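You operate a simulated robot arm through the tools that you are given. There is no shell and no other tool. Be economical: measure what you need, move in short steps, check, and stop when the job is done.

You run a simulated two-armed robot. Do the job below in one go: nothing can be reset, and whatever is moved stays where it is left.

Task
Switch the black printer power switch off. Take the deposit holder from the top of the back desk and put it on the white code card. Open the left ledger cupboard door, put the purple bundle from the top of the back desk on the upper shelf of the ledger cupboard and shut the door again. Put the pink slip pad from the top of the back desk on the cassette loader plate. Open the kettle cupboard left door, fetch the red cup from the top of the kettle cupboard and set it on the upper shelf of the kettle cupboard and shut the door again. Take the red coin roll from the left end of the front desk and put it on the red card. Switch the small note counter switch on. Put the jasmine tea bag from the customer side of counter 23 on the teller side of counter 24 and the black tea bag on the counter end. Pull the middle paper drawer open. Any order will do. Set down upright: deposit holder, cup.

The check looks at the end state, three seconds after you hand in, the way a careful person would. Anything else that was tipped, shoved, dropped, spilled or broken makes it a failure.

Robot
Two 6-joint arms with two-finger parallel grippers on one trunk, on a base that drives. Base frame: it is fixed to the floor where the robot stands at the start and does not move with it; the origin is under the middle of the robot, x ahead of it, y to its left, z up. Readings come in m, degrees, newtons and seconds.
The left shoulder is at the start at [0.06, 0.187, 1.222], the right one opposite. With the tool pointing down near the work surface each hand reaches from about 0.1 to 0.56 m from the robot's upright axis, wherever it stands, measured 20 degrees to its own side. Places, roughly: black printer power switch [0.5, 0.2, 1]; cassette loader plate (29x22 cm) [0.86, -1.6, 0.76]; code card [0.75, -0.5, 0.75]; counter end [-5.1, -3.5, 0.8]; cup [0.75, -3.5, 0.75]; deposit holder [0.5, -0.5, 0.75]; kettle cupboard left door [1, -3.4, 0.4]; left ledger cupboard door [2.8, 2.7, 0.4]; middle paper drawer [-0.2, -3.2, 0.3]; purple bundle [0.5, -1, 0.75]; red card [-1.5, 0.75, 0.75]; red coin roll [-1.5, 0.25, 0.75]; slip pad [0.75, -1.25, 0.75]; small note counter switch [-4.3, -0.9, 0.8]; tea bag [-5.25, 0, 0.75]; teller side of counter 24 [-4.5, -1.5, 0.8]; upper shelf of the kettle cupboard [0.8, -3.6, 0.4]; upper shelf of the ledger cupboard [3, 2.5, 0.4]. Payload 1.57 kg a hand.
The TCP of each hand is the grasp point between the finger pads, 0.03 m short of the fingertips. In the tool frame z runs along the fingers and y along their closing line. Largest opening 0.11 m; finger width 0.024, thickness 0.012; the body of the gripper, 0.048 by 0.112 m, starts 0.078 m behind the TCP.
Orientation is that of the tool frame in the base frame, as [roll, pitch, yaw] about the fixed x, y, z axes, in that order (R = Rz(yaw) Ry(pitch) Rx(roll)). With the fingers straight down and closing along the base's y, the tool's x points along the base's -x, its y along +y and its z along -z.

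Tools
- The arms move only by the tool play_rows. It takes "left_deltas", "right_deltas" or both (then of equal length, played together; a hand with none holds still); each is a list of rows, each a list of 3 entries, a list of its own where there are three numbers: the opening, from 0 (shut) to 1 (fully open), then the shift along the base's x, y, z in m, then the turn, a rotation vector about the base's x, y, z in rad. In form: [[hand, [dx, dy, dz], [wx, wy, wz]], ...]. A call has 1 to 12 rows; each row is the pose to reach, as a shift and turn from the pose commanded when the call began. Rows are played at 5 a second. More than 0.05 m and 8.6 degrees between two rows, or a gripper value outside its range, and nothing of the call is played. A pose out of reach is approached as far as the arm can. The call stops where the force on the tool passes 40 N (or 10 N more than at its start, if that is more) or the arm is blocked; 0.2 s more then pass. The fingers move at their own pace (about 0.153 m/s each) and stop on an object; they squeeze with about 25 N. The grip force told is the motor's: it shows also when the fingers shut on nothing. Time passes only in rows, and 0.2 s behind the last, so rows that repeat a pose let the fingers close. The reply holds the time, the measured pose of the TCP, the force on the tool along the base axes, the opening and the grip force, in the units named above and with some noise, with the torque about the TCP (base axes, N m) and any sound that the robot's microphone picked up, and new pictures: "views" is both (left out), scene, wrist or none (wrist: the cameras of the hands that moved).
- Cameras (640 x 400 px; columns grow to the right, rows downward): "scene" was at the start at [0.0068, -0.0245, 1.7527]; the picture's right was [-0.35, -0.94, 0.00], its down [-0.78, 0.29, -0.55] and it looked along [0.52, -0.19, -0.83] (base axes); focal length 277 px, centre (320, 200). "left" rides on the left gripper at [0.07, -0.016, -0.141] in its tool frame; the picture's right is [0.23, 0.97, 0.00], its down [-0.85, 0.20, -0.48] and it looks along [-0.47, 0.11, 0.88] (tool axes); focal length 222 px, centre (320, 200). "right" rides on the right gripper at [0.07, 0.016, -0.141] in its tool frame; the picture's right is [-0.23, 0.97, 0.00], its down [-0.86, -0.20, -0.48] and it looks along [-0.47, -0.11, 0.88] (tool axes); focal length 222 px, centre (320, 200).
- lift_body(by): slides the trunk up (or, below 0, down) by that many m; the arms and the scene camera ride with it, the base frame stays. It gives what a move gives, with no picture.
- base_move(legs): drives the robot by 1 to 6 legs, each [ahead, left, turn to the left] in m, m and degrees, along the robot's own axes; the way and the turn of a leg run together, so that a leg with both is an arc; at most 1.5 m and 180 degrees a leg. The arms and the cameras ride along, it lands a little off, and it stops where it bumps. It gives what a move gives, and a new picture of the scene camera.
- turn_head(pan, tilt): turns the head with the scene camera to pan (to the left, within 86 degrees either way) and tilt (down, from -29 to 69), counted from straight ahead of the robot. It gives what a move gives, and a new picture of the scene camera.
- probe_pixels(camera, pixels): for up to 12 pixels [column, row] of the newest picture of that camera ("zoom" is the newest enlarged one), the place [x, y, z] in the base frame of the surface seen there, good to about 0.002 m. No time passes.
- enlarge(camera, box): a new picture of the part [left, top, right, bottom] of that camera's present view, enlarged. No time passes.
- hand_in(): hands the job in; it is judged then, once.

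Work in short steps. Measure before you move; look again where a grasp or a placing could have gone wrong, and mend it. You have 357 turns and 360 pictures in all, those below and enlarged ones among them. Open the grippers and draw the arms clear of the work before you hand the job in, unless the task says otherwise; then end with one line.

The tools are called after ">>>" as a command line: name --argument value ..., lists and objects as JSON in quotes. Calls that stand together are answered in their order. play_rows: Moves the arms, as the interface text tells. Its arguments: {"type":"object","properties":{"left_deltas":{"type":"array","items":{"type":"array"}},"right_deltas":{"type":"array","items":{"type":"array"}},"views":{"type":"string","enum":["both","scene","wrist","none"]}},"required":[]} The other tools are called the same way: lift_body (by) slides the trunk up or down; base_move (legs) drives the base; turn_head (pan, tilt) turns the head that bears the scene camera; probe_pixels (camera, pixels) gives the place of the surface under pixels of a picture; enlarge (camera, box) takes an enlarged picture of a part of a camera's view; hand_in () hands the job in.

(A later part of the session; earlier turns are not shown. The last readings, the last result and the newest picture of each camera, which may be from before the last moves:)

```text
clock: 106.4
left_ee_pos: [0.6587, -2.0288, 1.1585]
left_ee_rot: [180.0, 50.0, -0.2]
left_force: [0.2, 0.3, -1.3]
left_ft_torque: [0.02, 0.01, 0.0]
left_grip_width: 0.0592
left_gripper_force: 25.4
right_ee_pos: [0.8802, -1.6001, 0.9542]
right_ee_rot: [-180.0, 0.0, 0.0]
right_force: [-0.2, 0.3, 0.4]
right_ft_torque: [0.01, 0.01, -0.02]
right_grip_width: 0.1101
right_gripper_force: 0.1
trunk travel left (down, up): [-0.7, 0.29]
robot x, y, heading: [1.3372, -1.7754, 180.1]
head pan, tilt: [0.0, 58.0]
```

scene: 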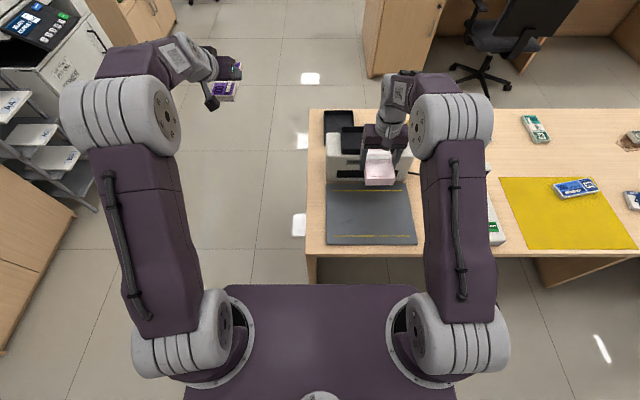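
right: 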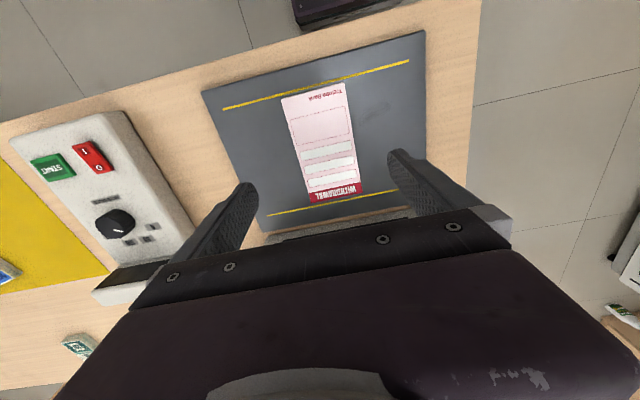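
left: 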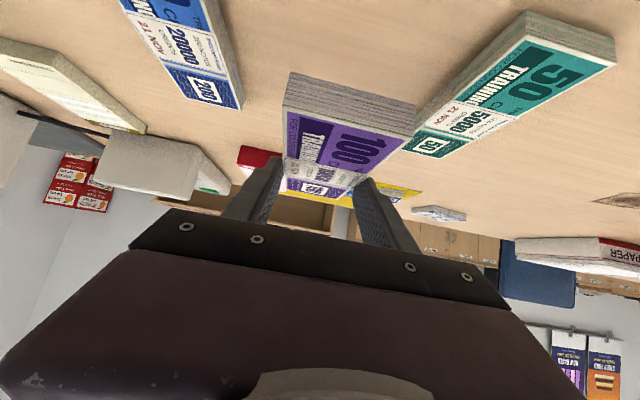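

Pad placed. Back away, turn to face +y and survey the way to the ledger cupboard.

>>> play_rows --right_deltas '[[1, [0.04, 0, 0.03], [0, 0, 0]], [1, [0.08, 0, 0.06], [0, 0, 0]], [1, [0.12, 0, 0.09], [0, 0, 0]]]' --views "none"

>>> base_move --legs '[[-0.45, 0, 0], [0, 0, -90]]'

>>> turn_head --pan -10 --tilt 20

```text
clock: 107.2
left_ee_pos: [0.6605, -2.0294, 1.1584]
left_ee_rot: [-179.9, 50.1, -0.3]
left_force: [-0.1, 0.7, -0.4]
left_ft_torque: [-0.01, 0.02, 0.04]
left_grip_width: 0.059
left_gripper_force: 24.7
right_ee_pos: [1.0016, -1.5993, 1.0437]
right_ee_rot: [-180.0, 0.1, -0.1]
right_force: [-0.3, -0.4, 0.6]
right_ft_torque: [-0.02, 0.01, 0.02]
right_grip_width: 0.1097
right_gripper_force: 0.2
trunk travel left (down, up): [-0.7, 0.29]
robot x, y, heading: [1.3375, -1.7765, 179.9]
head pan, tilt: [0.0, 58.0]
```

```text
clock: 113.7
left_ee_pos: [1.5143, -1.108, 1.1573]
left_ee_rot: [-180.0, 49.9, -87.8]
left_force: [0.1, -0.3, -1.4]
left_ft_torque: [0.01, -0.01, 0.02]
left_grip_width: 0.0591
left_gripper_force: 25.0
right_ee_pos: [1.957, -1.429, 1.0435]
right_ee_rot: [-179.9, -0.1, -87.7]
right_force: [-0.8, 0.1, 0.3]
right_ft_torque: [0.0, 0.06, -0.02]
right_grip_width: 0.11
right_gripper_force: 0.0
trunk travel left (down, up): [-0.7, 0.29]
robot x, y, heading: [1.7975, -1.7778, 92.6]
head pan, tilt: [0.0, 58.0]
```

scene: 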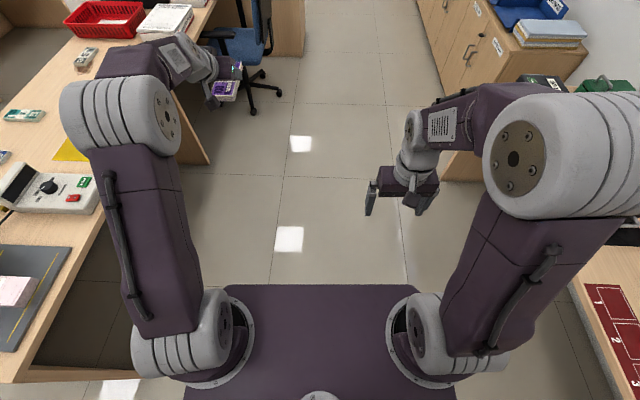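

```text
clock: 114.8
left_ee_pos: [1.513, -1.1089, 1.1581]
left_ee_rot: [180.0, 50.1, -87.7]
left_force: [0.4, 0.3, -1.5]
left_ft_torque: [0.03, 0.0, 0.01]
left_grip_width: 0.0589
left_gripper_force: 24.7
right_ee_pos: [1.9566, -1.43, 1.0433]
right_ee_rot: [180.0, 0.0, -87.6]
right_force: [0.7, 0.7, 0.1]
right_ft_torque: [-0.04, 0.03, 0.0]
right_grip_width: 0.1098
right_gripper_force: 0.0
trunk travel left (down, up): [-0.7, 0.29]
robot x, y, heading: [1.7966, -1.776, 92.3]
head pan, tilt: [-10.0, 20.0]
```

scene: 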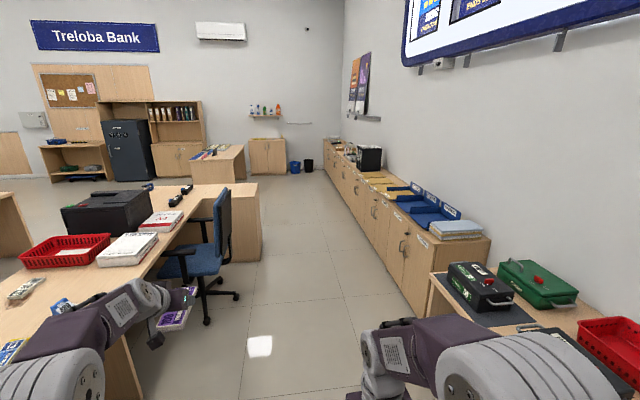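

>>> enlarge --camera "scene" --box '[310, 120, 500, 320]'

>>> probe_pixels --camera "scene" --pixels '[[262, 255], [200, 320], [414, 270], [350, 200], [331, 165], [238, 297], [435, 330]]'

```text
2.00 times, centred on (405, 220) of scene
```

zoom: 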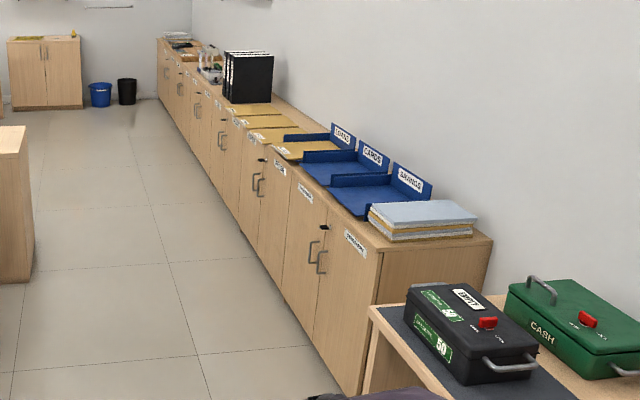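

```text
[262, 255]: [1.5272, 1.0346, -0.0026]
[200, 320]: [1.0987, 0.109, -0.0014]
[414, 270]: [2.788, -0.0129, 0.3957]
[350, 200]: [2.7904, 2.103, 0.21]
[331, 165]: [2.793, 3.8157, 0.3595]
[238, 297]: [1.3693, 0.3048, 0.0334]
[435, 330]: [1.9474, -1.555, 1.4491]
```

Cupboard fronts are at x≈2.79; corridor is clear. Drive up it to y≈2.

>>> base_move --legs '[[1.5, -0.2, -2.3], [1.5, 0, 0], [0.8, 0, 0]]'

>>> turn_head --pan -60 --tilt 30

```text
refused: leg 1 is longer than a leg can be; nothing moved
```

```text
clock: 116.0
left_ee_pos: [1.5137, -1.1086, 1.1578]
left_ee_rot: [-180.0, 50.0, -87.9]
left_force: [-0.4, -0.3, -1.4]
left_ft_torque: [0.01, 0.04, -0.01]
left_grip_width: 0.0594
left_gripper_force: 24.7
right_ee_pos: [1.9565, -1.4296, 1.0428]
right_ee_rot: [-179.9, 0.0, -87.6]
right_force: [-0.5, 0.3, -0.1]
right_ft_torque: [0.0, 0.01, 0.02]
right_grip_width: 0.1101
right_gripper_force: 0.0
trunk travel left (down, up): [-0.7, 0.29]
robot x, y, heading: [1.7956, -1.7778, 92.3]
head pan, tilt: [-60.0, 30.0]
```

scene: 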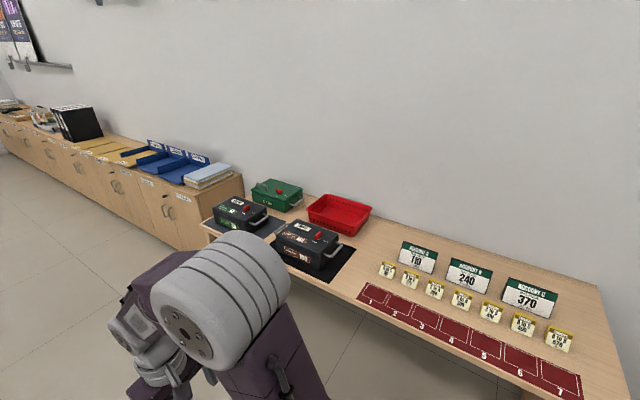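

>>> base_move --legs '[[1.4, -0.2, -2.3], [1.5, 0, 0], [0.9, 0, 0]]'

```text
clock: 134.6
left_ee_pos: [1.5507, 2.7322, 1.1577]
left_ee_rot: [180.0, 50.1, -86.6]
left_force: [-0.3, -0.2, -1.4]
left_ft_torque: [0.01, 0.01, -0.02]
left_grip_width: 0.0592
left_gripper_force: 25.1
right_ee_pos: [2.0002, 2.4194, 1.0426]
right_ee_rot: [-180.0, 0.0, -86.5]
right_force: [-0.1, -0.4, -0.1]
right_ft_torque: [0.02, 0.0, 0.0]
right_grip_width: 0.1097
right_gripper_force: 0.0
trunk travel left (down, up): [-0.7, 0.29]
robot x, y, heading: [1.8421, 2.0659, 93.7]
head pan, tilt: [-60.0, 30.0]
```

scene: 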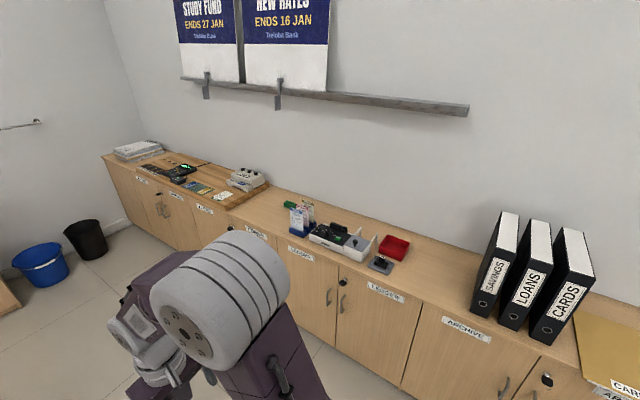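

>>> enlarge --camera "scene" --box '[230, 210, 530, 380]'

>>> probe_pixels --camera "scene" --pixels '[[300, 254], [385, 292], [343, 302], [329, 297], [343, 280], [411, 330], [262, 232], [465, 330]]'

```text
2.13 times, centred on (380, 295) of scene
```

zoom: 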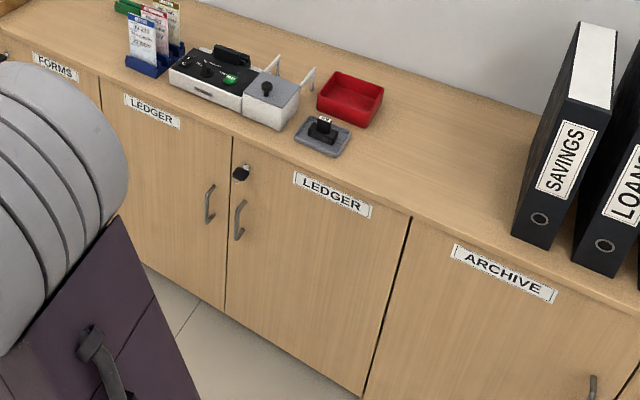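

```text
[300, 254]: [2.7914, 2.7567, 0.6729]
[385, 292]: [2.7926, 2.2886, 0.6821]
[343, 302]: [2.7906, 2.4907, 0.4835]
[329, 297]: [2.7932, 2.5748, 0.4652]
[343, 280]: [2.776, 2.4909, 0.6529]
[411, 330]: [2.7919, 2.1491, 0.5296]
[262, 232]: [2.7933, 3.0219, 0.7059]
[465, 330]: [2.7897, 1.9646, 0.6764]
```

Ledger cupboard doors split at y≈2.535; left door's handle at y≈2.575, z≈0.47, hinge at y≈2.96. Turn to face +x and position for the right hand to take the handle.

>>> base_move --legs '[[0, 0, -93.7], [0.1, 0.65, 0]]'

>>> turn_head --pan -8 --tilt 40

```text
clock: 142.2
left_ee_pos: [2.6205, 2.9923, 1.1581]
left_ee_rot: [179.8, 49.9, -179.7]
left_force: [0.2, -0.5, -0.4]
left_ft_torque: [-0.04, 0.04, -0.03]
left_grip_width: 0.059
left_gripper_force: 25.3
right_ee_pos: [2.285, 2.5598, 1.0423]
right_ee_rot: [-180.0, 0.0, -179.4]
right_force: [-0.1, 0.4, -0.7]
right_ft_torque: [0.03, 0.0, 0.0]
right_grip_width: 0.11
right_gripper_force: 0.1
trunk travel left (down, up): [-0.7, 0.29]
robot x, y, heading: [1.9453, 2.7305, 0.6]
head pan, tilt: [-60.0, 30.0]
```

scene: 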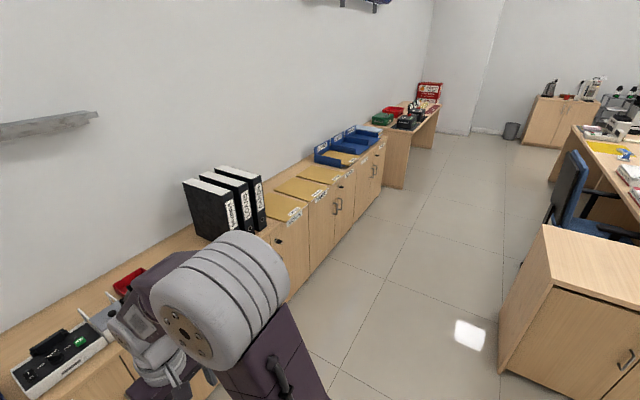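

```text
clock: 143.4
left_ee_pos: [2.6199, 2.9935, 1.1582]
left_ee_rot: [180.0, 50.0, -179.7]
left_force: [0.1, 0.1, -0.8]
left_ft_torque: [0.01, 0.01, 0.01]
left_grip_width: 0.0591
left_gripper_force: 24.5
right_ee_pos: [2.2851, 2.5591, 1.0427]
right_ee_rot: [-180.0, 0.0, -179.4]
right_force: [-0.2, -0.2, -0.3]
right_ft_torque: [0.01, -0.02, 0.03]
right_grip_width: 0.1099
right_gripper_force: 0.0
trunk travel left (down, up): [-0.7, 0.29]
robot x, y, heading: [1.9434, 2.7294, 0.2]
head pan, tilt: [-8.0, 40.0]
```

scene: 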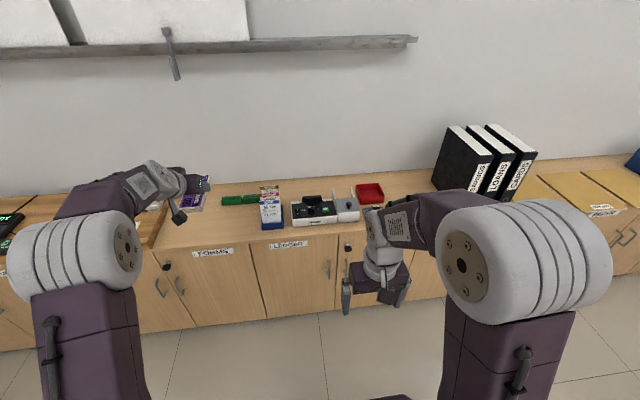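

Tilt the right hand forward (about 75°) while extending.

>>> play_rows --right_deltas '[[1, [0.045, 0, 0], [0, 0, 0]], [1, [0.09, 0, 0], [0, -0.1, 0]], [1, [0.135, 0, 0], [0, -0.24, 0]], [1, [0.18, 0, 0], [0, -0.38, 0]], [1, [0.225, 0, 0], [0, -0.52, 0]], [1, [0.27, 0, 0], [0, -0.66, 0]], [1, [0.31, 0, 0], [0, -0.8, 0]], [1, [0.34, 0, 0], [0, -0.94, 0]], [1, [0.36, 0, 0], [0, -1.08, 0]], [1, [0.37, 0, 0], [0, -1.2, 0]], [1, [0.37, 0, 0], [0, -1.3, 0]]]' --views "none"

>>> lift_body --by -0.3

```text
clock: 145.8
left_ee_pos: [2.6211, 2.9923, 1.1578]
left_ee_rot: [179.9, 50.0, -179.6]
left_force: [-1.1, 0.0, -0.3]
left_ft_torque: [-0.04, 0.0, 0.03]
left_grip_width: 0.0592
left_gripper_force: 24.7
right_ee_pos: [2.6549, 2.5582, 1.0424]
right_ee_rot: [-177.9, 74.7, -177.9]
right_force: [-0.3, 0.3, 0.0]
right_ft_torque: [0.02, -0.02, 0.02]
right_grip_width: 0.1101
right_gripper_force: 0.1
right hand out of reach, approached as far as the arm can: row 7, 8
trunk travel left (down, up): [-0.7, 0.29]
robot x, y, heading: [1.9403, 2.731, 0.7]
head pan, tilt: [-8.0, 40.0]
```

```text
clock: 148.8
left_ee_pos: [2.62, 2.9929, 0.8584]
left_ee_rot: [-179.9, 49.9, -179.7]
left_force: [0.4, 0.3, 0.0]
left_ft_torque: [-0.03, 0.05, 0.03]
left_grip_width: 0.059
left_gripper_force: 24.9
right_ee_pos: [2.6554, 2.5597, 0.7421]
right_ee_rot: [-177.9, 74.5, -177.9]
right_force: [-0.2, 0.5, 0.2]
right_ft_torque: [0.0, 0.0, 0.01]
right_grip_width: 0.1103
right_gripper_force: 0.0
trunk travel left (down, up): [-0.4, 0.59]
robot x, y, heading: [1.945, 2.7325, 0.5]
head pan, tilt: [-8.0, 40.0]
```

Raise the left hand out of the door's way, then lower the trunk 0.25 more.

>>> play_rows --left_deltas '[[0.3, [-0.02, 0, 0.045], [0, 0, 0]], [0.3, [-0.04, 0, 0.09], [0, 0, 0]], [0.3, [-0.06, 0, 0.13], [0, 0, 0]], [0.3, [-0.08, 0, 0.17], [0, 0, 0]], [0.3, [-0.1, 0, 0.21], [0, 0, 0]], [0.3, [-0.12, 0, 0.25], [0, 0, 0]]]' --views "none"

>>> lift_body --by -0.25

>>> turn_head --pan -5 --tilt 40

>>> enlarge --camera "right" --box '[0, 0, 640, 400]'

```text
clock: 150.2
left_ee_pos: [2.4992, 2.9886, 1.1074]
left_ee_rot: [-180.0, 50.1, -179.6]
left_force: [0.2, 0.0, -1.4]
left_ft_torque: [0.0, 0.03, -0.03]
left_grip_width: 0.0591
left_gripper_force: 25.1
right_ee_pos: [2.654, 2.5582, 0.7424]
right_ee_rot: [-177.8, 74.5, -177.9]
right_force: [-0.1, 0.1, -0.1]
right_ft_torque: [0.02, 0.03, 0.03]
right_grip_width: 0.1101
right_gripper_force: 0.0
trunk travel left (down, up): [-0.4, 0.59]
robot x, y, heading: [1.9498, 2.7297, 0.5]
head pan, tilt: [-8.0, 40.0]
```

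```text
clock: 152.8
left_ee_pos: [2.5002, 2.9884, 0.8566]
left_ee_rot: [179.9, 50.0, -179.5]
left_force: [-0.7, 0.7, -1.0]
left_ft_torque: [-0.01, 0.0, 0.01]
left_grip_width: 0.0592
left_gripper_force: 25.2
right_ee_pos: [2.655, 2.559, 0.492]
right_ee_rot: [-178.0, 74.5, -177.8]
right_force: [-0.4, -0.3, -0.4]
right_ft_torque: [0.05, 0.02, 0.01]
right_grip_width: 0.1101
right_gripper_force: 0.1
trunk travel left (down, up): [-0.15, 0.84]
robot x, y, heading: [1.9465, 2.7341, 0.5]
head pan, tilt: [-8.0, 40.0]
```

```text
clock: 153.5
left_ee_pos: [2.5013, 2.9882, 0.8554]
left_ee_rot: [-180.0, 50.1, -179.6]
left_force: [-0.1, 0.6, -0.1]
left_ft_torque: [-0.03, -0.02, -0.01]
left_grip_width: 0.0592
left_gripper_force: 25.1
right_ee_pos: [2.6554, 2.5597, 0.4918]
right_ee_rot: [-177.9, 74.4, -177.8]
right_force: [0.2, 0.2, 0.0]
right_ft_torque: [0.01, 0.03, 0.05]
right_grip_width: 0.1101
right_gripper_force: 0.0
trunk travel left (down, up): [-0.15, 0.84]
robot x, y, heading: [1.9413, 2.7334, 0.3]
head pan, tilt: [-5.0, 40.0]
```

scene: 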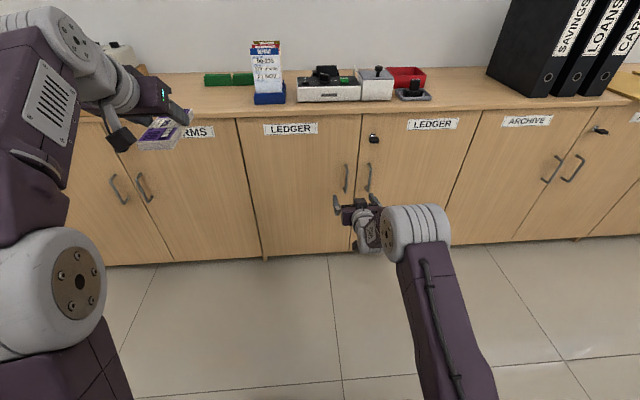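

```text
1.00 times, centred on (320, 200) of right (not enlarged: the box is as wide or as high as the picture)
```

zoom: 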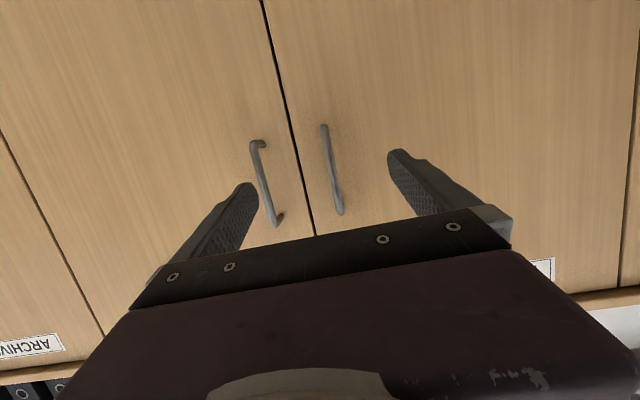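

>>> probe_pixels --camera "right" --pixels '[[325, 128], [328, 150], [331, 170], [336, 195], [340, 211], [252, 145], [265, 180], [277, 222], [290, 120], [400, 170]]'

```text
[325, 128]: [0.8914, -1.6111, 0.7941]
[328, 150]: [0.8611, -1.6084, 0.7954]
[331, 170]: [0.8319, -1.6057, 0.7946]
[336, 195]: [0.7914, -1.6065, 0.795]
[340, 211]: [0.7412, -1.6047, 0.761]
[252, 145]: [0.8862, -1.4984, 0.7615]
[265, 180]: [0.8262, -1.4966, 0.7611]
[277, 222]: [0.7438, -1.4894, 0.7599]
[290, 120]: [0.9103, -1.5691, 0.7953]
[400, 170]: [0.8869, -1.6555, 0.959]
```

>>> probe_pixels --camera "zoom" --pixels '[[325, 128], [328, 150], [331, 170], [336, 195], [340, 211], [252, 145], [262, 180], [277, 222], [290, 120], [400, 170], [620, 200]]'

```text
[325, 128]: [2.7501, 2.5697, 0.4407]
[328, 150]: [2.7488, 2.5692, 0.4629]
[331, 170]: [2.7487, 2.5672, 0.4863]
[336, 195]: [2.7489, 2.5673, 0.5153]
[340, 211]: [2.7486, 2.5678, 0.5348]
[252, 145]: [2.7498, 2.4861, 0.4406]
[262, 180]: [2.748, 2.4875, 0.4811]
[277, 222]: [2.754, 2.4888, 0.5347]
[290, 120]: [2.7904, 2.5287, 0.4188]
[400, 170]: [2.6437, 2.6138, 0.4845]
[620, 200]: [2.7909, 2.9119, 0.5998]
```

Left-door handle: bar at x 2.749, y 2.568, z 0.44–0.535. Narrow the fingers and align in y, then edge the base forward 6 cm.

>>> play_rows --right_deltas '[[0.45, [0, 0.008, -0.003], [0, 0, 0]], [0.45, [0, 0.008, -0.003], [0, 0, 0]], [0.45, [0, 0.008, -0.003], [0, 0, 0]]]' --views "none"

>>> base_move --legs '[[0.05, 0, 0]]'

>>> enlarge --camera "right" --box '[160, 80, 480, 280]'

```text
clock: 154.3
left_ee_pos: [2.5003, 2.9898, 0.8552]
left_ee_rot: [-180.0, 50.0, -179.6]
left_force: [0.0, -0.7, -1.7]
left_ft_torque: [0.0, 0.01, -0.01]
left_grip_width: 0.0591
left_gripper_force: 25.1
right_ee_pos: [2.6546, 2.5682, 0.4892]
right_ee_rot: [-178.0, 74.5, -177.9]
right_force: [0.7, 0.3, -0.7]
right_ft_torque: [0.02, 0.01, 0.01]
right_grip_width: 0.0494
right_gripper_force: 0.0
trunk travel left (down, up): [-0.15, 0.84]
robot x, y, heading: [1.9431, 2.7332, 0.7]
head pan, tilt: [-5.0, 40.0]
```

```text
clock: 155.2
left_ee_pos: [2.5504, 2.9889, 0.856]
left_ee_rot: [-180.0, 49.9, -179.5]
left_force: [0.0, 0.2, -1.6]
left_ft_torque: [-0.01, 0.04, -0.01]
left_grip_width: 0.0592
left_gripper_force: 25.2
right_ee_pos: [2.7052, 2.5687, 0.4881]
right_ee_rot: [-178.0, 74.4, -177.8]
right_force: [0.0, -0.3, -0.3]
right_ft_torque: [-0.01, -0.02, -0.01]
right_grip_width: 0.0497
right_gripper_force: 0.0
trunk travel left (down, up): [-0.15, 0.84]
robot x, y, heading: [1.996, 2.734, 0.6]
head pan, tilt: [-5.0, 40.0]
```

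scene: 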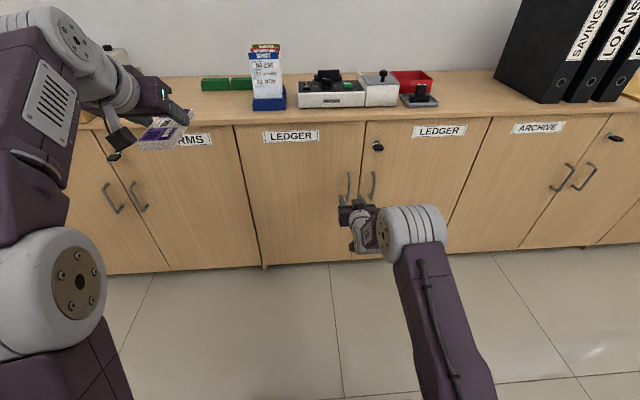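

```text
2.00 times, centred on (320, 180) of right
```

zoom: 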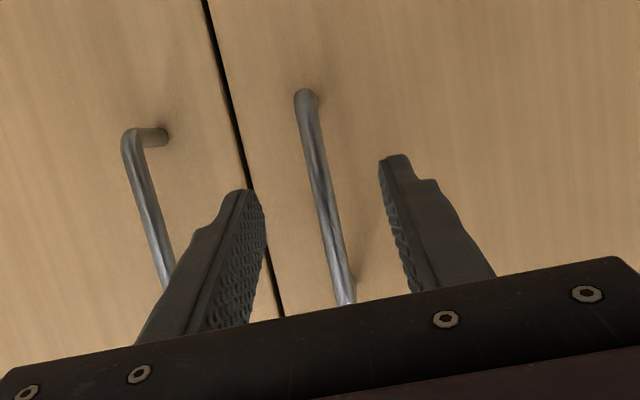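

Handle lies between the fingers. Advance 4.2 cm and grip it.

>>> play_rows --right_deltas '[[0.45, [0.025, 0, 0], [0, 0, 0]], [0.45, [0.042, 0, 0], [0, 0, 0]], [0.05, [0.042, 0, 0], [0, 0, 0]], [0.05, [0.042, 0, 0], [0, 0, 0]], [0.05, [0.042, 0, 0], [0, 0, 0]]]' --views "none"

>>> enlarge --camera "right" --box '[160, 80, 480, 280]'

```text
clock: 156.4
left_ee_pos: [2.5509, 2.988, 0.8561]
left_ee_rot: [179.9, 50.0, -179.6]
left_force: [-0.2, 0.2, -1.2]
left_ft_torque: [0.0, 0.02, -0.03]
left_grip_width: 0.0595
left_gripper_force: 25.3
right_ee_pos: [2.7459, 2.5685, 0.4893]
right_ee_rot: [-178.3, 74.5, -178.2]
right_force: [-0.5, -6.6, 0.0]
right_ft_torque: [0.67, 0.06, -0.09]
right_grip_width: 0.0098
right_gripper_force: 29.0
trunk travel left (down, up): [-0.15, 0.84]
robot x, y, heading: [1.9931, 2.7327, 0.6]
head pan, tilt: [-5.0, 40.0]
```

```text
2.00 times, centred on (320, 180) of right
```

zoom: 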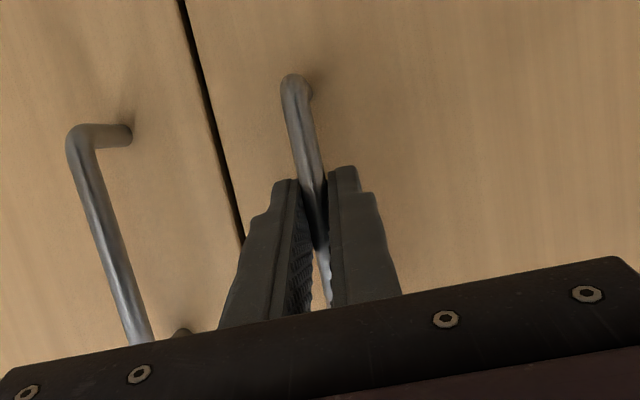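

Gripped. Pull the door open along its arc (hinge ≈ (2.79, 2.935)), first ~12°.

>>> play_rows --right_deltas '[[0.05, [-0.02, 0.002, 0], [0, 0, -0.03]], [0.05, [-0.04, 0.006, 0], [0, 0, -0.07]], [0.05, [-0.063, 0.0127, 0], [0, 0, -0.11]], [0.05, [-0.075, 0.017, 0], [0, 0, -0.13]]]' --views "scene"

```text
clock: 157.4
left_ee_pos: [2.5496, 2.9883, 0.8582]
left_ee_rot: [180.0, 50.1, -179.6]
left_force: [-0.6, 0.2, -1.8]
left_ft_torque: [0.06, 0.01, 0.0]
left_grip_width: 0.0591
left_gripper_force: 25.6
right_ee_pos: [2.6695, 2.5874, 0.49]
right_ee_rot: [-178.1, 74.9, 174.4]
right_force: [-4.9, -13.8, 13.1]
right_ft_torque: [0.56, -0.34, -0.15]
right_grip_width: 0.0098
right_gripper_force: 28.2
trunk travel left (down, up): [-0.15, 0.84]
robot x, y, heading: [1.9926, 2.7297, 0.4]
head pan, tilt: [-5.0, 40.0]
```

scene: 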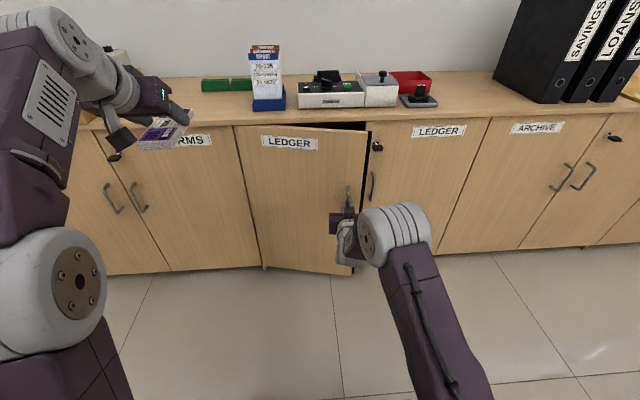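

The door opens. Continue by backing the base 9 cm with 4.5 cm left.

>>> base_move --legs '[[-0.05, 0.02, 0], [-0.045, 0.026, 0]]'

```text
clock: 158.9
left_ee_pos: [2.455, 3.0373, 0.8571]
left_ee_rot: [-180.0, 50.1, -179.5]
left_force: [-0.7, -0.2, -1.5]
left_ft_torque: [-0.01, 0.01, -0.02]
left_grip_width: 0.0591
left_gripper_force: 24.7
right_ee_pos: [2.5764, 2.6367, 0.4892]
right_ee_rot: [-177.8, 74.6, 174.9]
right_force: [-0.4, -0.4, 11.5]
right_ft_torque: [0.65, -0.56, -0.04]
right_grip_width: 0.0098
right_gripper_force: 28.1
trunk travel left (down, up): [-0.15, 0.84]
robot x, y, heading: [1.9023, 2.777, 0.5]
head pan, tilt: [-5.0, 40.0]
```

scene: 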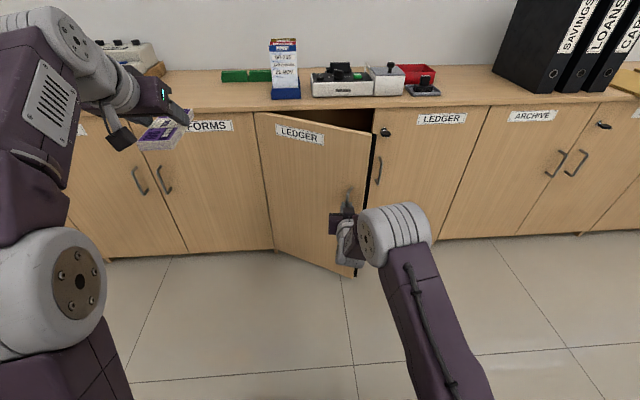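

Yaw the hand with the door and keep going with the base.

>>> play_rows --right_deltas '[[0.05, [0, 0, 0], [0, 0, -0.12]], [0.05, [0, 0, 0], [0, 0, -0.24]], [0.05, [0, 0, 0], [0, 0, -0.34]]]' --views "none"

>>> base_move --legs '[[-0.035, 0.03, 0], [-0.035, 0.038, 0]]'

```text
clock: 159.7
left_ee_pos: [2.4558, 3.0372, 0.855]
left_ee_rot: [-179.9, 50.0, -179.4]
left_force: [0.4, 0.2, -0.7]
left_ft_torque: [-0.01, -0.01, 0.0]
left_grip_width: 0.0594
left_gripper_force: 24.6
right_ee_pos: [2.5777, 2.6374, 0.4888]
right_ee_rot: [-177.5, 74.6, 155.9]
right_force: [5.2, 7.1, 4.8]
right_ft_torque: [0.12, -0.14, 0.06]
right_grip_width: 0.0129
right_gripper_force: 4.3
trunk travel left (down, up): [-0.15, 0.84]
robot x, y, heading: [1.8992, 2.777, 0.9]
head pan, tilt: [-5.0, 40.0]
```

```text
clock: 161.1
left_ee_pos: [2.3851, 3.1035, 0.855]
left_ee_rot: [-180.0, 50.0, -179.4]
left_force: [1.0, 0.4, -1.2]
left_ft_torque: [0.01, 0.04, -0.03]
left_grip_width: 0.0594
left_gripper_force: 25.0
right_ee_pos: [2.5073, 2.7015, 0.4885]
right_ee_rot: [-177.7, 74.6, 155.5]
right_force: [4.9, 4.3, 1.0]
right_ft_torque: [0.05, -0.11, 0.12]
right_grip_width: 0.0111
right_gripper_force: 2.4
trunk travel left (down, up): [-0.15, 0.84]
robot x, y, heading: [1.8298, 2.8462, 0.6]
head pan, tilt: [-5.0, 40.0]
```

scene: 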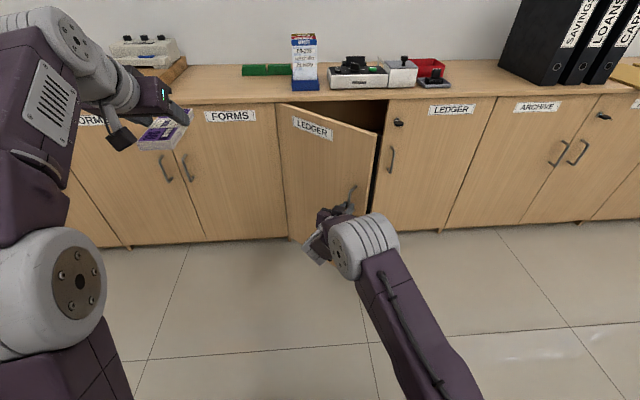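

>>> base_move --legs '[[-0.028, 0.038, 0], [-0.022, 0.044, 0]]'

>>> enlarge --camera "right" --box '[0, 0, 640, 400]'

```text
clock: 162.5
left_ee_pos: [2.3345, 3.1847, 0.8559]
left_ee_rot: [-180.0, 50.0, -179.4]
left_force: [0.4, 0.5, -0.8]
left_ft_torque: [-0.03, 0.0, 0.0]
left_grip_width: 0.0592
left_gripper_force: 25.4
right_ee_pos: [2.4553, 2.7832, 0.4879]
right_ee_rot: [-178.0, 74.6, 155.2]
right_force: [-10.8, -4.6, -1.5]
right_ft_torque: [0.47, -0.44, -0.26]
right_grip_width: 0.0099
right_gripper_force: 28.0
trunk travel left (down, up): [-0.15, 0.84]
robot x, y, heading: [1.7821, 2.9265, 0.7]
head pan, tilt: [-5.0, 40.0]
```

scene: 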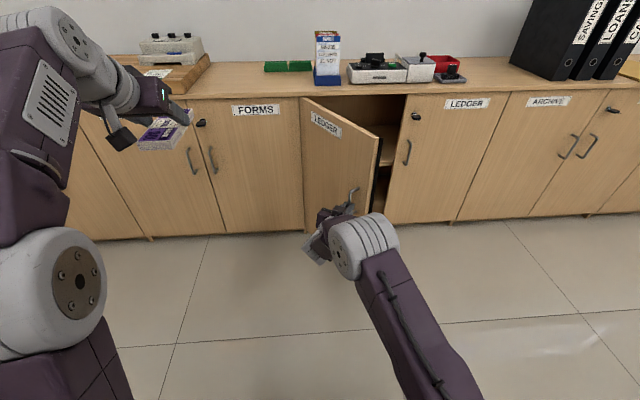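

```text
1.00 times, centred on (320, 200) of right (not enlarged: the box is as wide or as high as the picture)
```

zoom: 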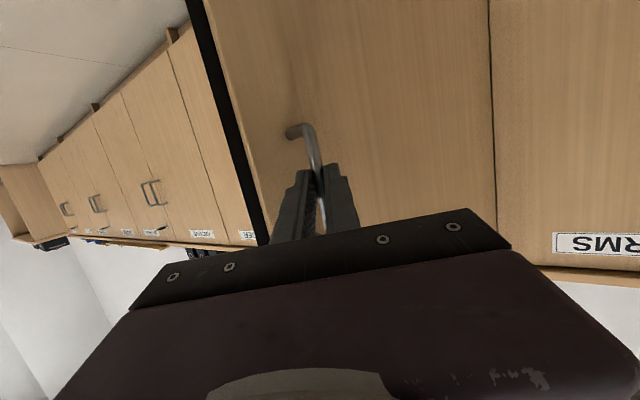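

>>> play_rows --right_deltas '[[0.05, [0, 0, 0], [0, 0, -0.12]], [0.05, [0, 0, 0], [0, 0, -0.24]], [0.05, [0, 0, 0], [0, 0, -0.34]]]' --views "none"

>>> base_move --legs '[[-0.02, 0.06, 0], [-0.012, 0.06, 0], [-0.003, 0.05, 0]]'

```text
clock: 163.3
left_ee_pos: [2.3378, 3.1871, 0.8535]
left_ee_rot: [180.0, 49.8, -179.3]
left_force: [-0.1, -0.2, -0.4]
left_ft_torque: [0.0, 0.02, 0.0]
left_grip_width: 0.0592
left_gripper_force: 24.5
right_ee_pos: [2.4898, 2.7328, 0.4907]
right_ee_rot: [179.3, 71.5, 137.4]
right_force: [10.6, 7.1, -17.7]
right_ft_torque: [-0.56, 0.02, 0.22]
right_grip_width: 0.0099
right_gripper_force: 27.9
right hand out of reach, approached as far as the arm can: row 1, 2, 3
trunk travel left (down, up): [-0.15, 0.84]
robot x, y, heading: [1.7776, 2.9308, 1.0]
head pan, tilt: [-5.0, 40.0]
```

```text
clock: 164.7
left_ee_pos: [2.3131, 3.2541, 0.855]
left_ee_rot: [-179.8, 49.7, -179.6]
left_force: [-0.1, -1.1, -1.9]
left_ft_torque: [-0.04, 0.02, 0.01]
left_grip_width: 0.0593
left_gripper_force: 25.4
right_ee_pos: [2.4595, 2.7905, 0.4913]
right_ee_rot: [179.4, 71.6, 135.8]
right_force: [2.3, 1.3, -2.1]
right_ft_torque: [-0.32, 0.0, 0.08]
right_grip_width: 0.0099
right_gripper_force: 27.8
trunk travel left (down, up): [-0.15, 0.84]
robot x, y, heading: [1.7514, 2.9976, 0.6]
head pan, tilt: [-5.0, 40.0]
stopped in leg 2: the force on the tool passed its limit at 46 N (the readings are from after the stop); the commanded pose is now the measured one
```

scene: 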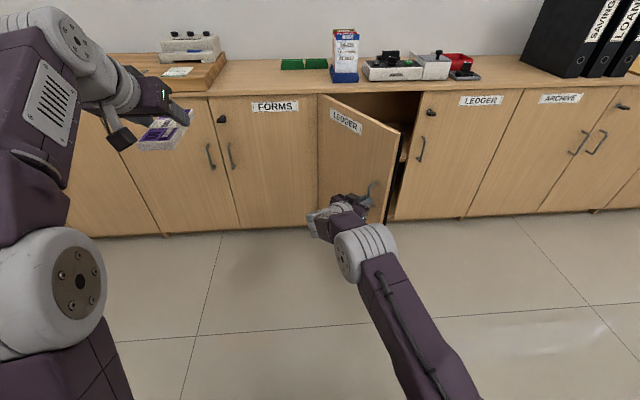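

Door ~57° open, hand at its limit. Release, back off perpendicular to the door.

>>> play_rows --right_deltas '[[0.4, [0, 0, 0], [0, 0, 0]], [0.4, [0, 0, 0], [0, 0, 0]], [0.4, [-0.028, 0.024, 0], [0, 0, 0]], [0.4, [-0.055, 0.045, 0], [0, 0, 0]]]' --views "none"

>>> enlarge --camera "right" --box '[0, 0, 640, 400]'

```text
clock: 165.7
left_ee_pos: [2.3124, 3.2545, 0.8562]
left_ee_rot: [-179.9, 50.0, -179.5]
left_force: [-1.1, 0.2, -1.4]
left_ft_torque: [-0.03, 0.0, 0.0]
left_grip_width: 0.0593
left_gripper_force: 24.4
right_ee_pos: [2.426, 2.8036, 0.497]
right_ee_rot: [177.4, 69.6, 135.6]
right_force: [-0.1, -0.6, -1.0]
right_ft_torque: [-0.01, 0.0, -0.02]
right_grip_width: 0.0441
right_gripper_force: 0.0
right hand out of reach, approached as far as the arm can: row 3, 4
trunk travel left (down, up): [-0.15, 0.84]
robot x, y, heading: [1.7543, 2.9991, 0.4]
head pan, tilt: [-5.0, 40.0]
```

```text
1.00 times, centred on (320, 200) of right (not enlarged: the box is as wide or as high as the picture)
```

zoom: 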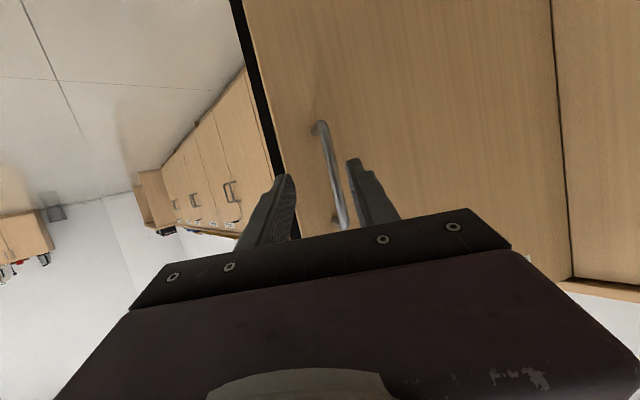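

Fingers still straddle the handle; back the base 12 cm to clear it.

>>> base_move --legs '[[-0.07, 0.06, 0], [-0.1, 0, 0]]'

>>> play_rows --right_deltas '[[0, [0, -0.02, 0], [0, 0, 0.12]], [0, [0, -0.04, 0], [0, 0, 0.26]], [0, [0, -0.06, 0], [0, 0, 0.4]], [0, [0.0, -0.08, 0], [0, 0, 0.54]], [0, [0.0, -0.1, 0], [0, 0, 0.68]], [0, [0.0, -0.1, 0], [0, 0, 0.76]]]' --views "scene"

```text
clock: 167.6
left_ee_pos: [2.1401, 3.3114, 0.8566]
left_ee_rot: [-179.9, 49.9, -179.5]
left_force: [0.3, 0.4, -1.5]
left_ft_torque: [0.02, 0.04, 0.0]
left_grip_width: 0.0592
left_gripper_force: 24.8
right_ee_pos: [2.2555, 2.8625, 0.4966]
right_ee_rot: [177.6, 69.7, 135.7]
right_force: [-0.2, -0.3, 0.0]
right_ft_torque: [0.0, 0.0, 0.05]
right_grip_width: 0.0439
right_gripper_force: 0.1
trunk travel left (down, up): [-0.15, 0.84]
robot x, y, heading: [1.5876, 3.052, 0.5]
head pan, tilt: [-5.0, 40.0]
```

scene: 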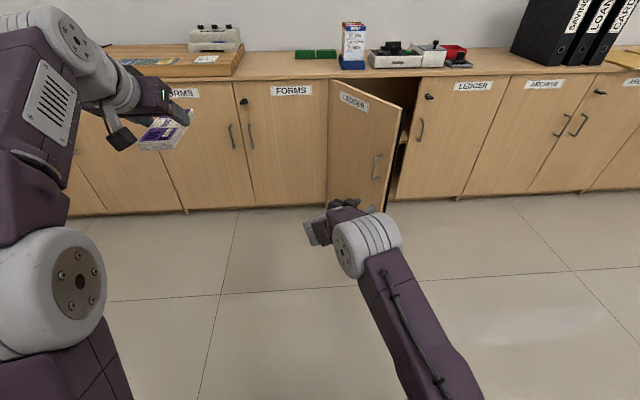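

```text
clock: 168.9
left_ee_pos: [2.1411, 3.3116, 0.8557]
left_ee_rot: [179.9, 49.9, -179.5]
left_force: [-0.2, -0.5, -0.4]
left_ft_torque: [0.0, 0.0, -0.03]
left_grip_width: 0.0591
left_gripper_force: 24.9
right_ee_pos: [2.2558, 2.7618, 0.4962]
right_ee_rot: [177.3, 69.7, 179.2]
right_force: [-0.1, -0.4, 0.1]
right_ft_torque: [-0.02, -0.02, -0.02]
right_grip_width: 0.0
right_gripper_force: 21.2
trunk travel left (down, up): [-0.15, 0.84]
robot x, y, heading: [1.589, 3.0555, 0.5]
head pan, tilt: [-5.0, 40.0]
```

scene: 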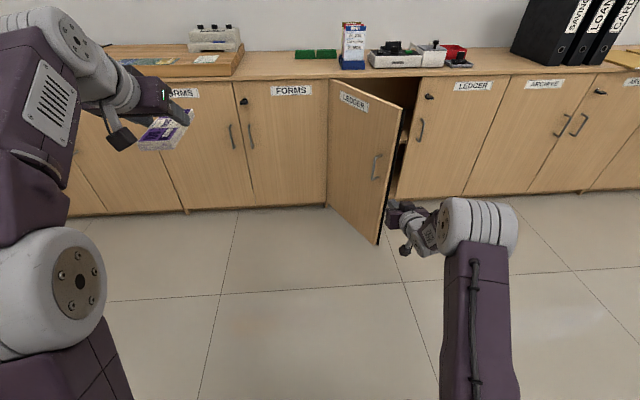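

>>> probe_pixels --camera "scene" --pixels '[[378, 235], [400, 110], [375, 165], [330, 195], [405, 150], [396, 195]]'

```text
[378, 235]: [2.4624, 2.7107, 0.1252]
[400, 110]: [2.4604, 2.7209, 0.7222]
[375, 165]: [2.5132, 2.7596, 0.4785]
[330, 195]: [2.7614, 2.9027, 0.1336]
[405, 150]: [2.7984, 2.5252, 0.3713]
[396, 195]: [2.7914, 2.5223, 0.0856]
```

Edge at (2.46,2.715). Go right 14 cm, in 30 cm, then sweep left to push the door wide open from inside.

>>> base_move --legs '[[0, -0.15, 0], [0.3, 0, 0]]'

```text
clock: 172.0
left_ee_pos: [2.4421, 3.1685, 0.8558]
left_ee_rot: [180.0, 49.9, -178.9]
left_force: [0.4, 0.5, -1.8]
left_ft_torque: [-0.01, 0.0, 0.01]
left_grip_width: 0.059
left_gripper_force: 25.5
right_ee_pos: [2.5606, 2.6206, 0.4951]
right_ee_rot: [177.6, 69.7, 179.6]
right_force: [1.0, -0.1, -0.3]
right_ft_torque: [0.0, 0.01, -0.02]
right_grip_width: 0.0004
right_gripper_force: 21.4
trunk travel left (down, up): [-0.15, 0.84]
robot x, y, heading: [1.8876, 2.9089, 1.1]
head pan, tilt: [-5.0, 40.0]
```

scene: 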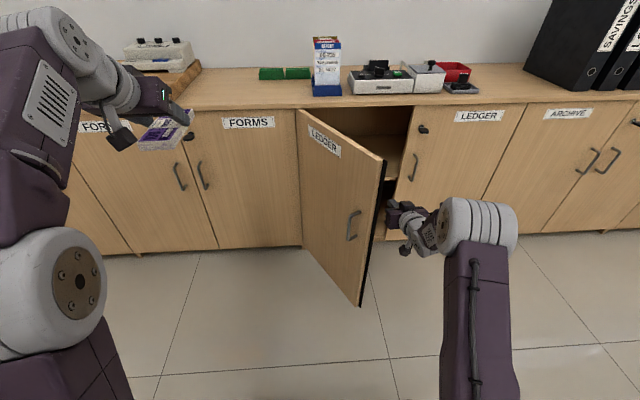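

>>> base_move --legs '[[0, 0.26, 0]]'

```text
clock: 173.8
left_ee_pos: [2.4383, 3.41, 0.8561]
left_ee_rot: [180.0, 49.9, -179.2]
left_force: [0.0, 0.4, -0.9]
left_ft_torque: [0.0, -0.01, 0.0]
left_grip_width: 0.059
left_gripper_force: 25.4
right_ee_pos: [2.5571, 2.8545, 0.4963]
right_ee_rot: [177.2, 69.6, 178.3]
right_force: [2.2, -4.5, 0.6]
right_ft_torque: [0.04, -0.03, 0.31]
right_grip_width: 0.0
right_gripper_force: 21.0
trunk travel left (down, up): [-0.15, 0.84]
robot x, y, heading: [1.8814, 3.1489, 1.0]
head pan, tilt: [-5.0, 40.0]
stopped in leg 1: the robot was blocked; the commanded pose is now the measured one
```

scene: 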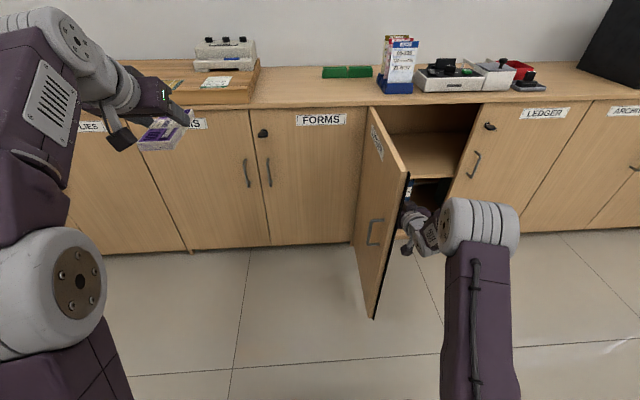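

The door stands ~80° open. Withdraw: right, back, then right to line the left hand up with the opening.

>>> base_move --legs '[[0, -0.12, 0], [-0.25, 0, 0], [0, -0.58, -1]]'

>>> turn_head --pan 12 --tilt 25

```text
clock: 179.5
left_ee_pos: [2.2001, 2.6934, 0.8554]
left_ee_rot: [180.0, 49.9, -179.5]
left_force: [0.0, 0.3, -0.7]
left_ft_torque: [-0.01, 0.04, 0.01]
left_grip_width: 0.0591
left_gripper_force: 24.9
right_ee_pos: [2.3161, 2.1377, 0.4966]
right_ee_rot: [177.3, 69.7, 178.3]
right_force: [-0.1, 1.3, 0.3]
right_ft_torque: [-0.03, 0.01, -0.02]
right_grip_width: 0.0
right_gripper_force: 21.3
trunk travel left (down, up): [-0.15, 0.84]
robot x, y, heading: [1.6449, 2.4353, 0.9]
head pan, tilt: [-5.0, 40.0]
```

scene: 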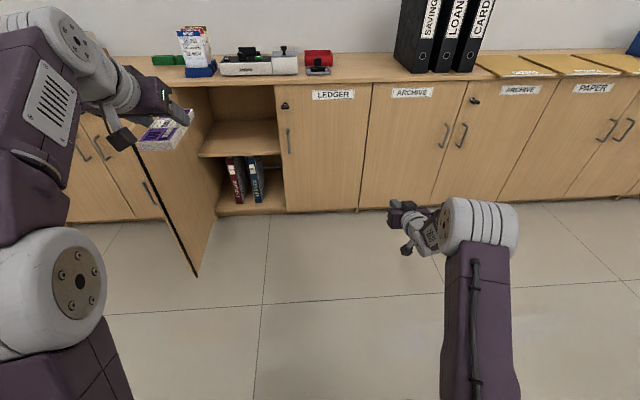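

```text
clock: 180.3
left_ee_pos: [2.2004, 2.6937, 0.8561]
left_ee_rot: [-179.9, 49.8, -179.4]
left_force: [-0.3, 0.4, -1.2]
left_ft_torque: [-0.01, 0.05, 0.0]
left_grip_width: 0.059
left_gripper_force: 24.8
right_ee_pos: [2.317, 2.1376, 0.4948]
right_ee_rot: [177.4, 69.7, 178.3]
right_force: [-0.4, -0.3, 0.3]
right_ft_torque: [0.02, 0.0, 0.02]
right_grip_width: 0.0
right_gripper_force: 20.9
trunk travel left (down, up): [-0.15, 0.84]
robot x, y, heading: [1.6482, 2.432, 0.7]
head pan, tilt: [12.0, 25.0]
```

scene: 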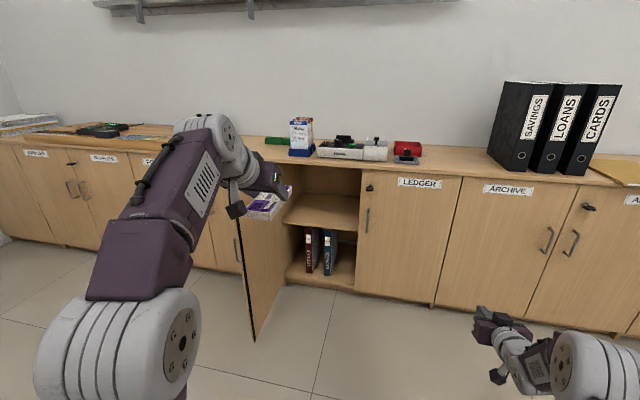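

>>> probe_pixels --camera "scene" --pixels '[[325, 205], [300, 222], [330, 228], [350, 230], [335, 200], [325, 172], [360, 180], [250, 335], [286, 190], [245, 230], [358, 225]]'

>>> enlarge --camera "scene" --box '[220, 130, 400, 300]'

```text
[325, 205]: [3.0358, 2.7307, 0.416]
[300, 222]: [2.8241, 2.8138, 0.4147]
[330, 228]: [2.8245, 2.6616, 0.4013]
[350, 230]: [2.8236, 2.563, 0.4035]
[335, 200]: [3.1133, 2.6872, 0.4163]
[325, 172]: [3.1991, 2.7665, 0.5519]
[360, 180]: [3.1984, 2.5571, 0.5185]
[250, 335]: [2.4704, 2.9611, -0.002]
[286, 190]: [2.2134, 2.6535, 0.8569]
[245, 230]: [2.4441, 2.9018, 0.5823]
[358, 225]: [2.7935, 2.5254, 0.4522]
```

```text
2.35 times, centred on (310, 215) of scene
```

zoom: 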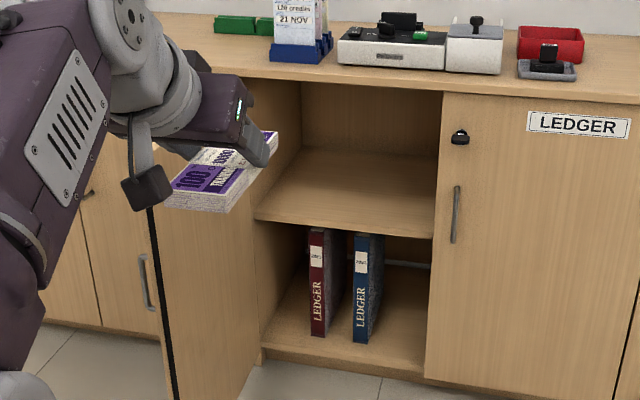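

Shelf top z 0.416, opening y 2.54–2.90, front edge x 2.82. First fold the right hand back (pointing down, close in) so I can advance.

>>> play_rows --right_deltas '[[0, [-0.02, 0, 0], [0, 0.12, 0]], [0, [-0.05, 0, 0.01], [0, 0.26, 0]], [0, [-0.09, 0, 0.02], [0, 0.4, 0]], [0, [-0.13, 0, 0.03], [0, 0.54, 0]], [0, [-0.17, 0, 0.04], [0, 0.68, 0]], [0, [-0.21, 0, 0.05], [0, 0.82, 0]], [0, [-0.25, 0, 0.06], [0, 0.96, 0]], [0, [-0.29, 0, 0.07], [0, 1.1, 0]], [0, [-0.32, 0, 0.08], [0, 1.2, 0]]]' --left_deltas '[[0.3, [0, 0, -0.03], [0, 0, 0]], [0.3, [0.02, 0, -0.06], [0, 0, 0]], [0.3, [0.04, 0, -0.1], [0, 0, 0]], [0.3, [0.06, 0, -0.14], [0, 0, 0]], [0.3, [0.08, 0, -0.18], [0, 0, 0]], [0.3, [0.1, 0, -0.22], [0, 0, 0]], [0.3, [0.12, 0, -0.26], [0, 0, 0]], [0.3, [0.14, 0.01, -0.3], [0, 0, 0]], [0.3, [0.16, 0.02, -0.34], [0, 0, 0]]]' --views "scene"

```text
clock: 182.3
left_ee_pos: [2.362, 2.7168, 0.5144]
left_ee_rot: [-180.0, 49.9, -179.4]
left_force: [0.1, 0.1, -0.7]
left_ft_torque: [-0.01, 0.03, -0.03]
left_grip_width: 0.0593
left_gripper_force: 25.2
right_ee_pos: [1.9875, 2.1356, 0.525]
right_ee_rot: [171.7, 8.8, 178.9]
right_force: [0.2, 0.1, 0.6]
right_ft_torque: [0.0, 0.0, -0.01]
right_grip_width: 0.0001
right_gripper_force: 21.5
right hand out of reach, approached as far as the arm can: row 7, 8, 9
trunk travel left (down, up): [-0.15, 0.84]
robot x, y, heading: [1.6452, 2.4311, 0.7]
head pan, tilt: [12.0, 25.0]
```

scene: 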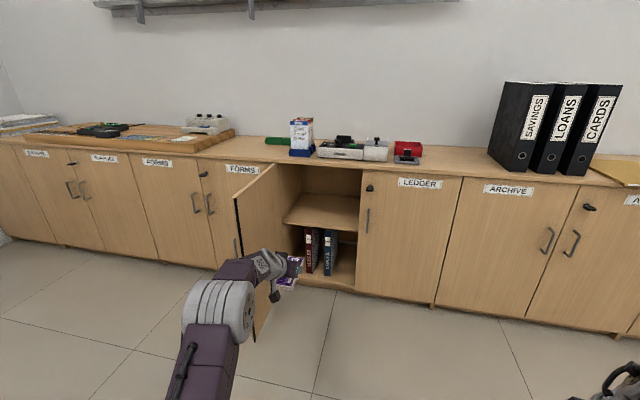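

>>> probe_pixels --camera "scene" --pixels '[[186, 300], [200, 290], [236, 205], [268, 265], [215, 345], [262, 335]]'

```text
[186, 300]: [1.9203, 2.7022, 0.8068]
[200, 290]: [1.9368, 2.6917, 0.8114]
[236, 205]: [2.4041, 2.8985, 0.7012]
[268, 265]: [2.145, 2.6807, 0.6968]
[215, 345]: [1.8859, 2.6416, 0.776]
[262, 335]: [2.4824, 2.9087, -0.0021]
```

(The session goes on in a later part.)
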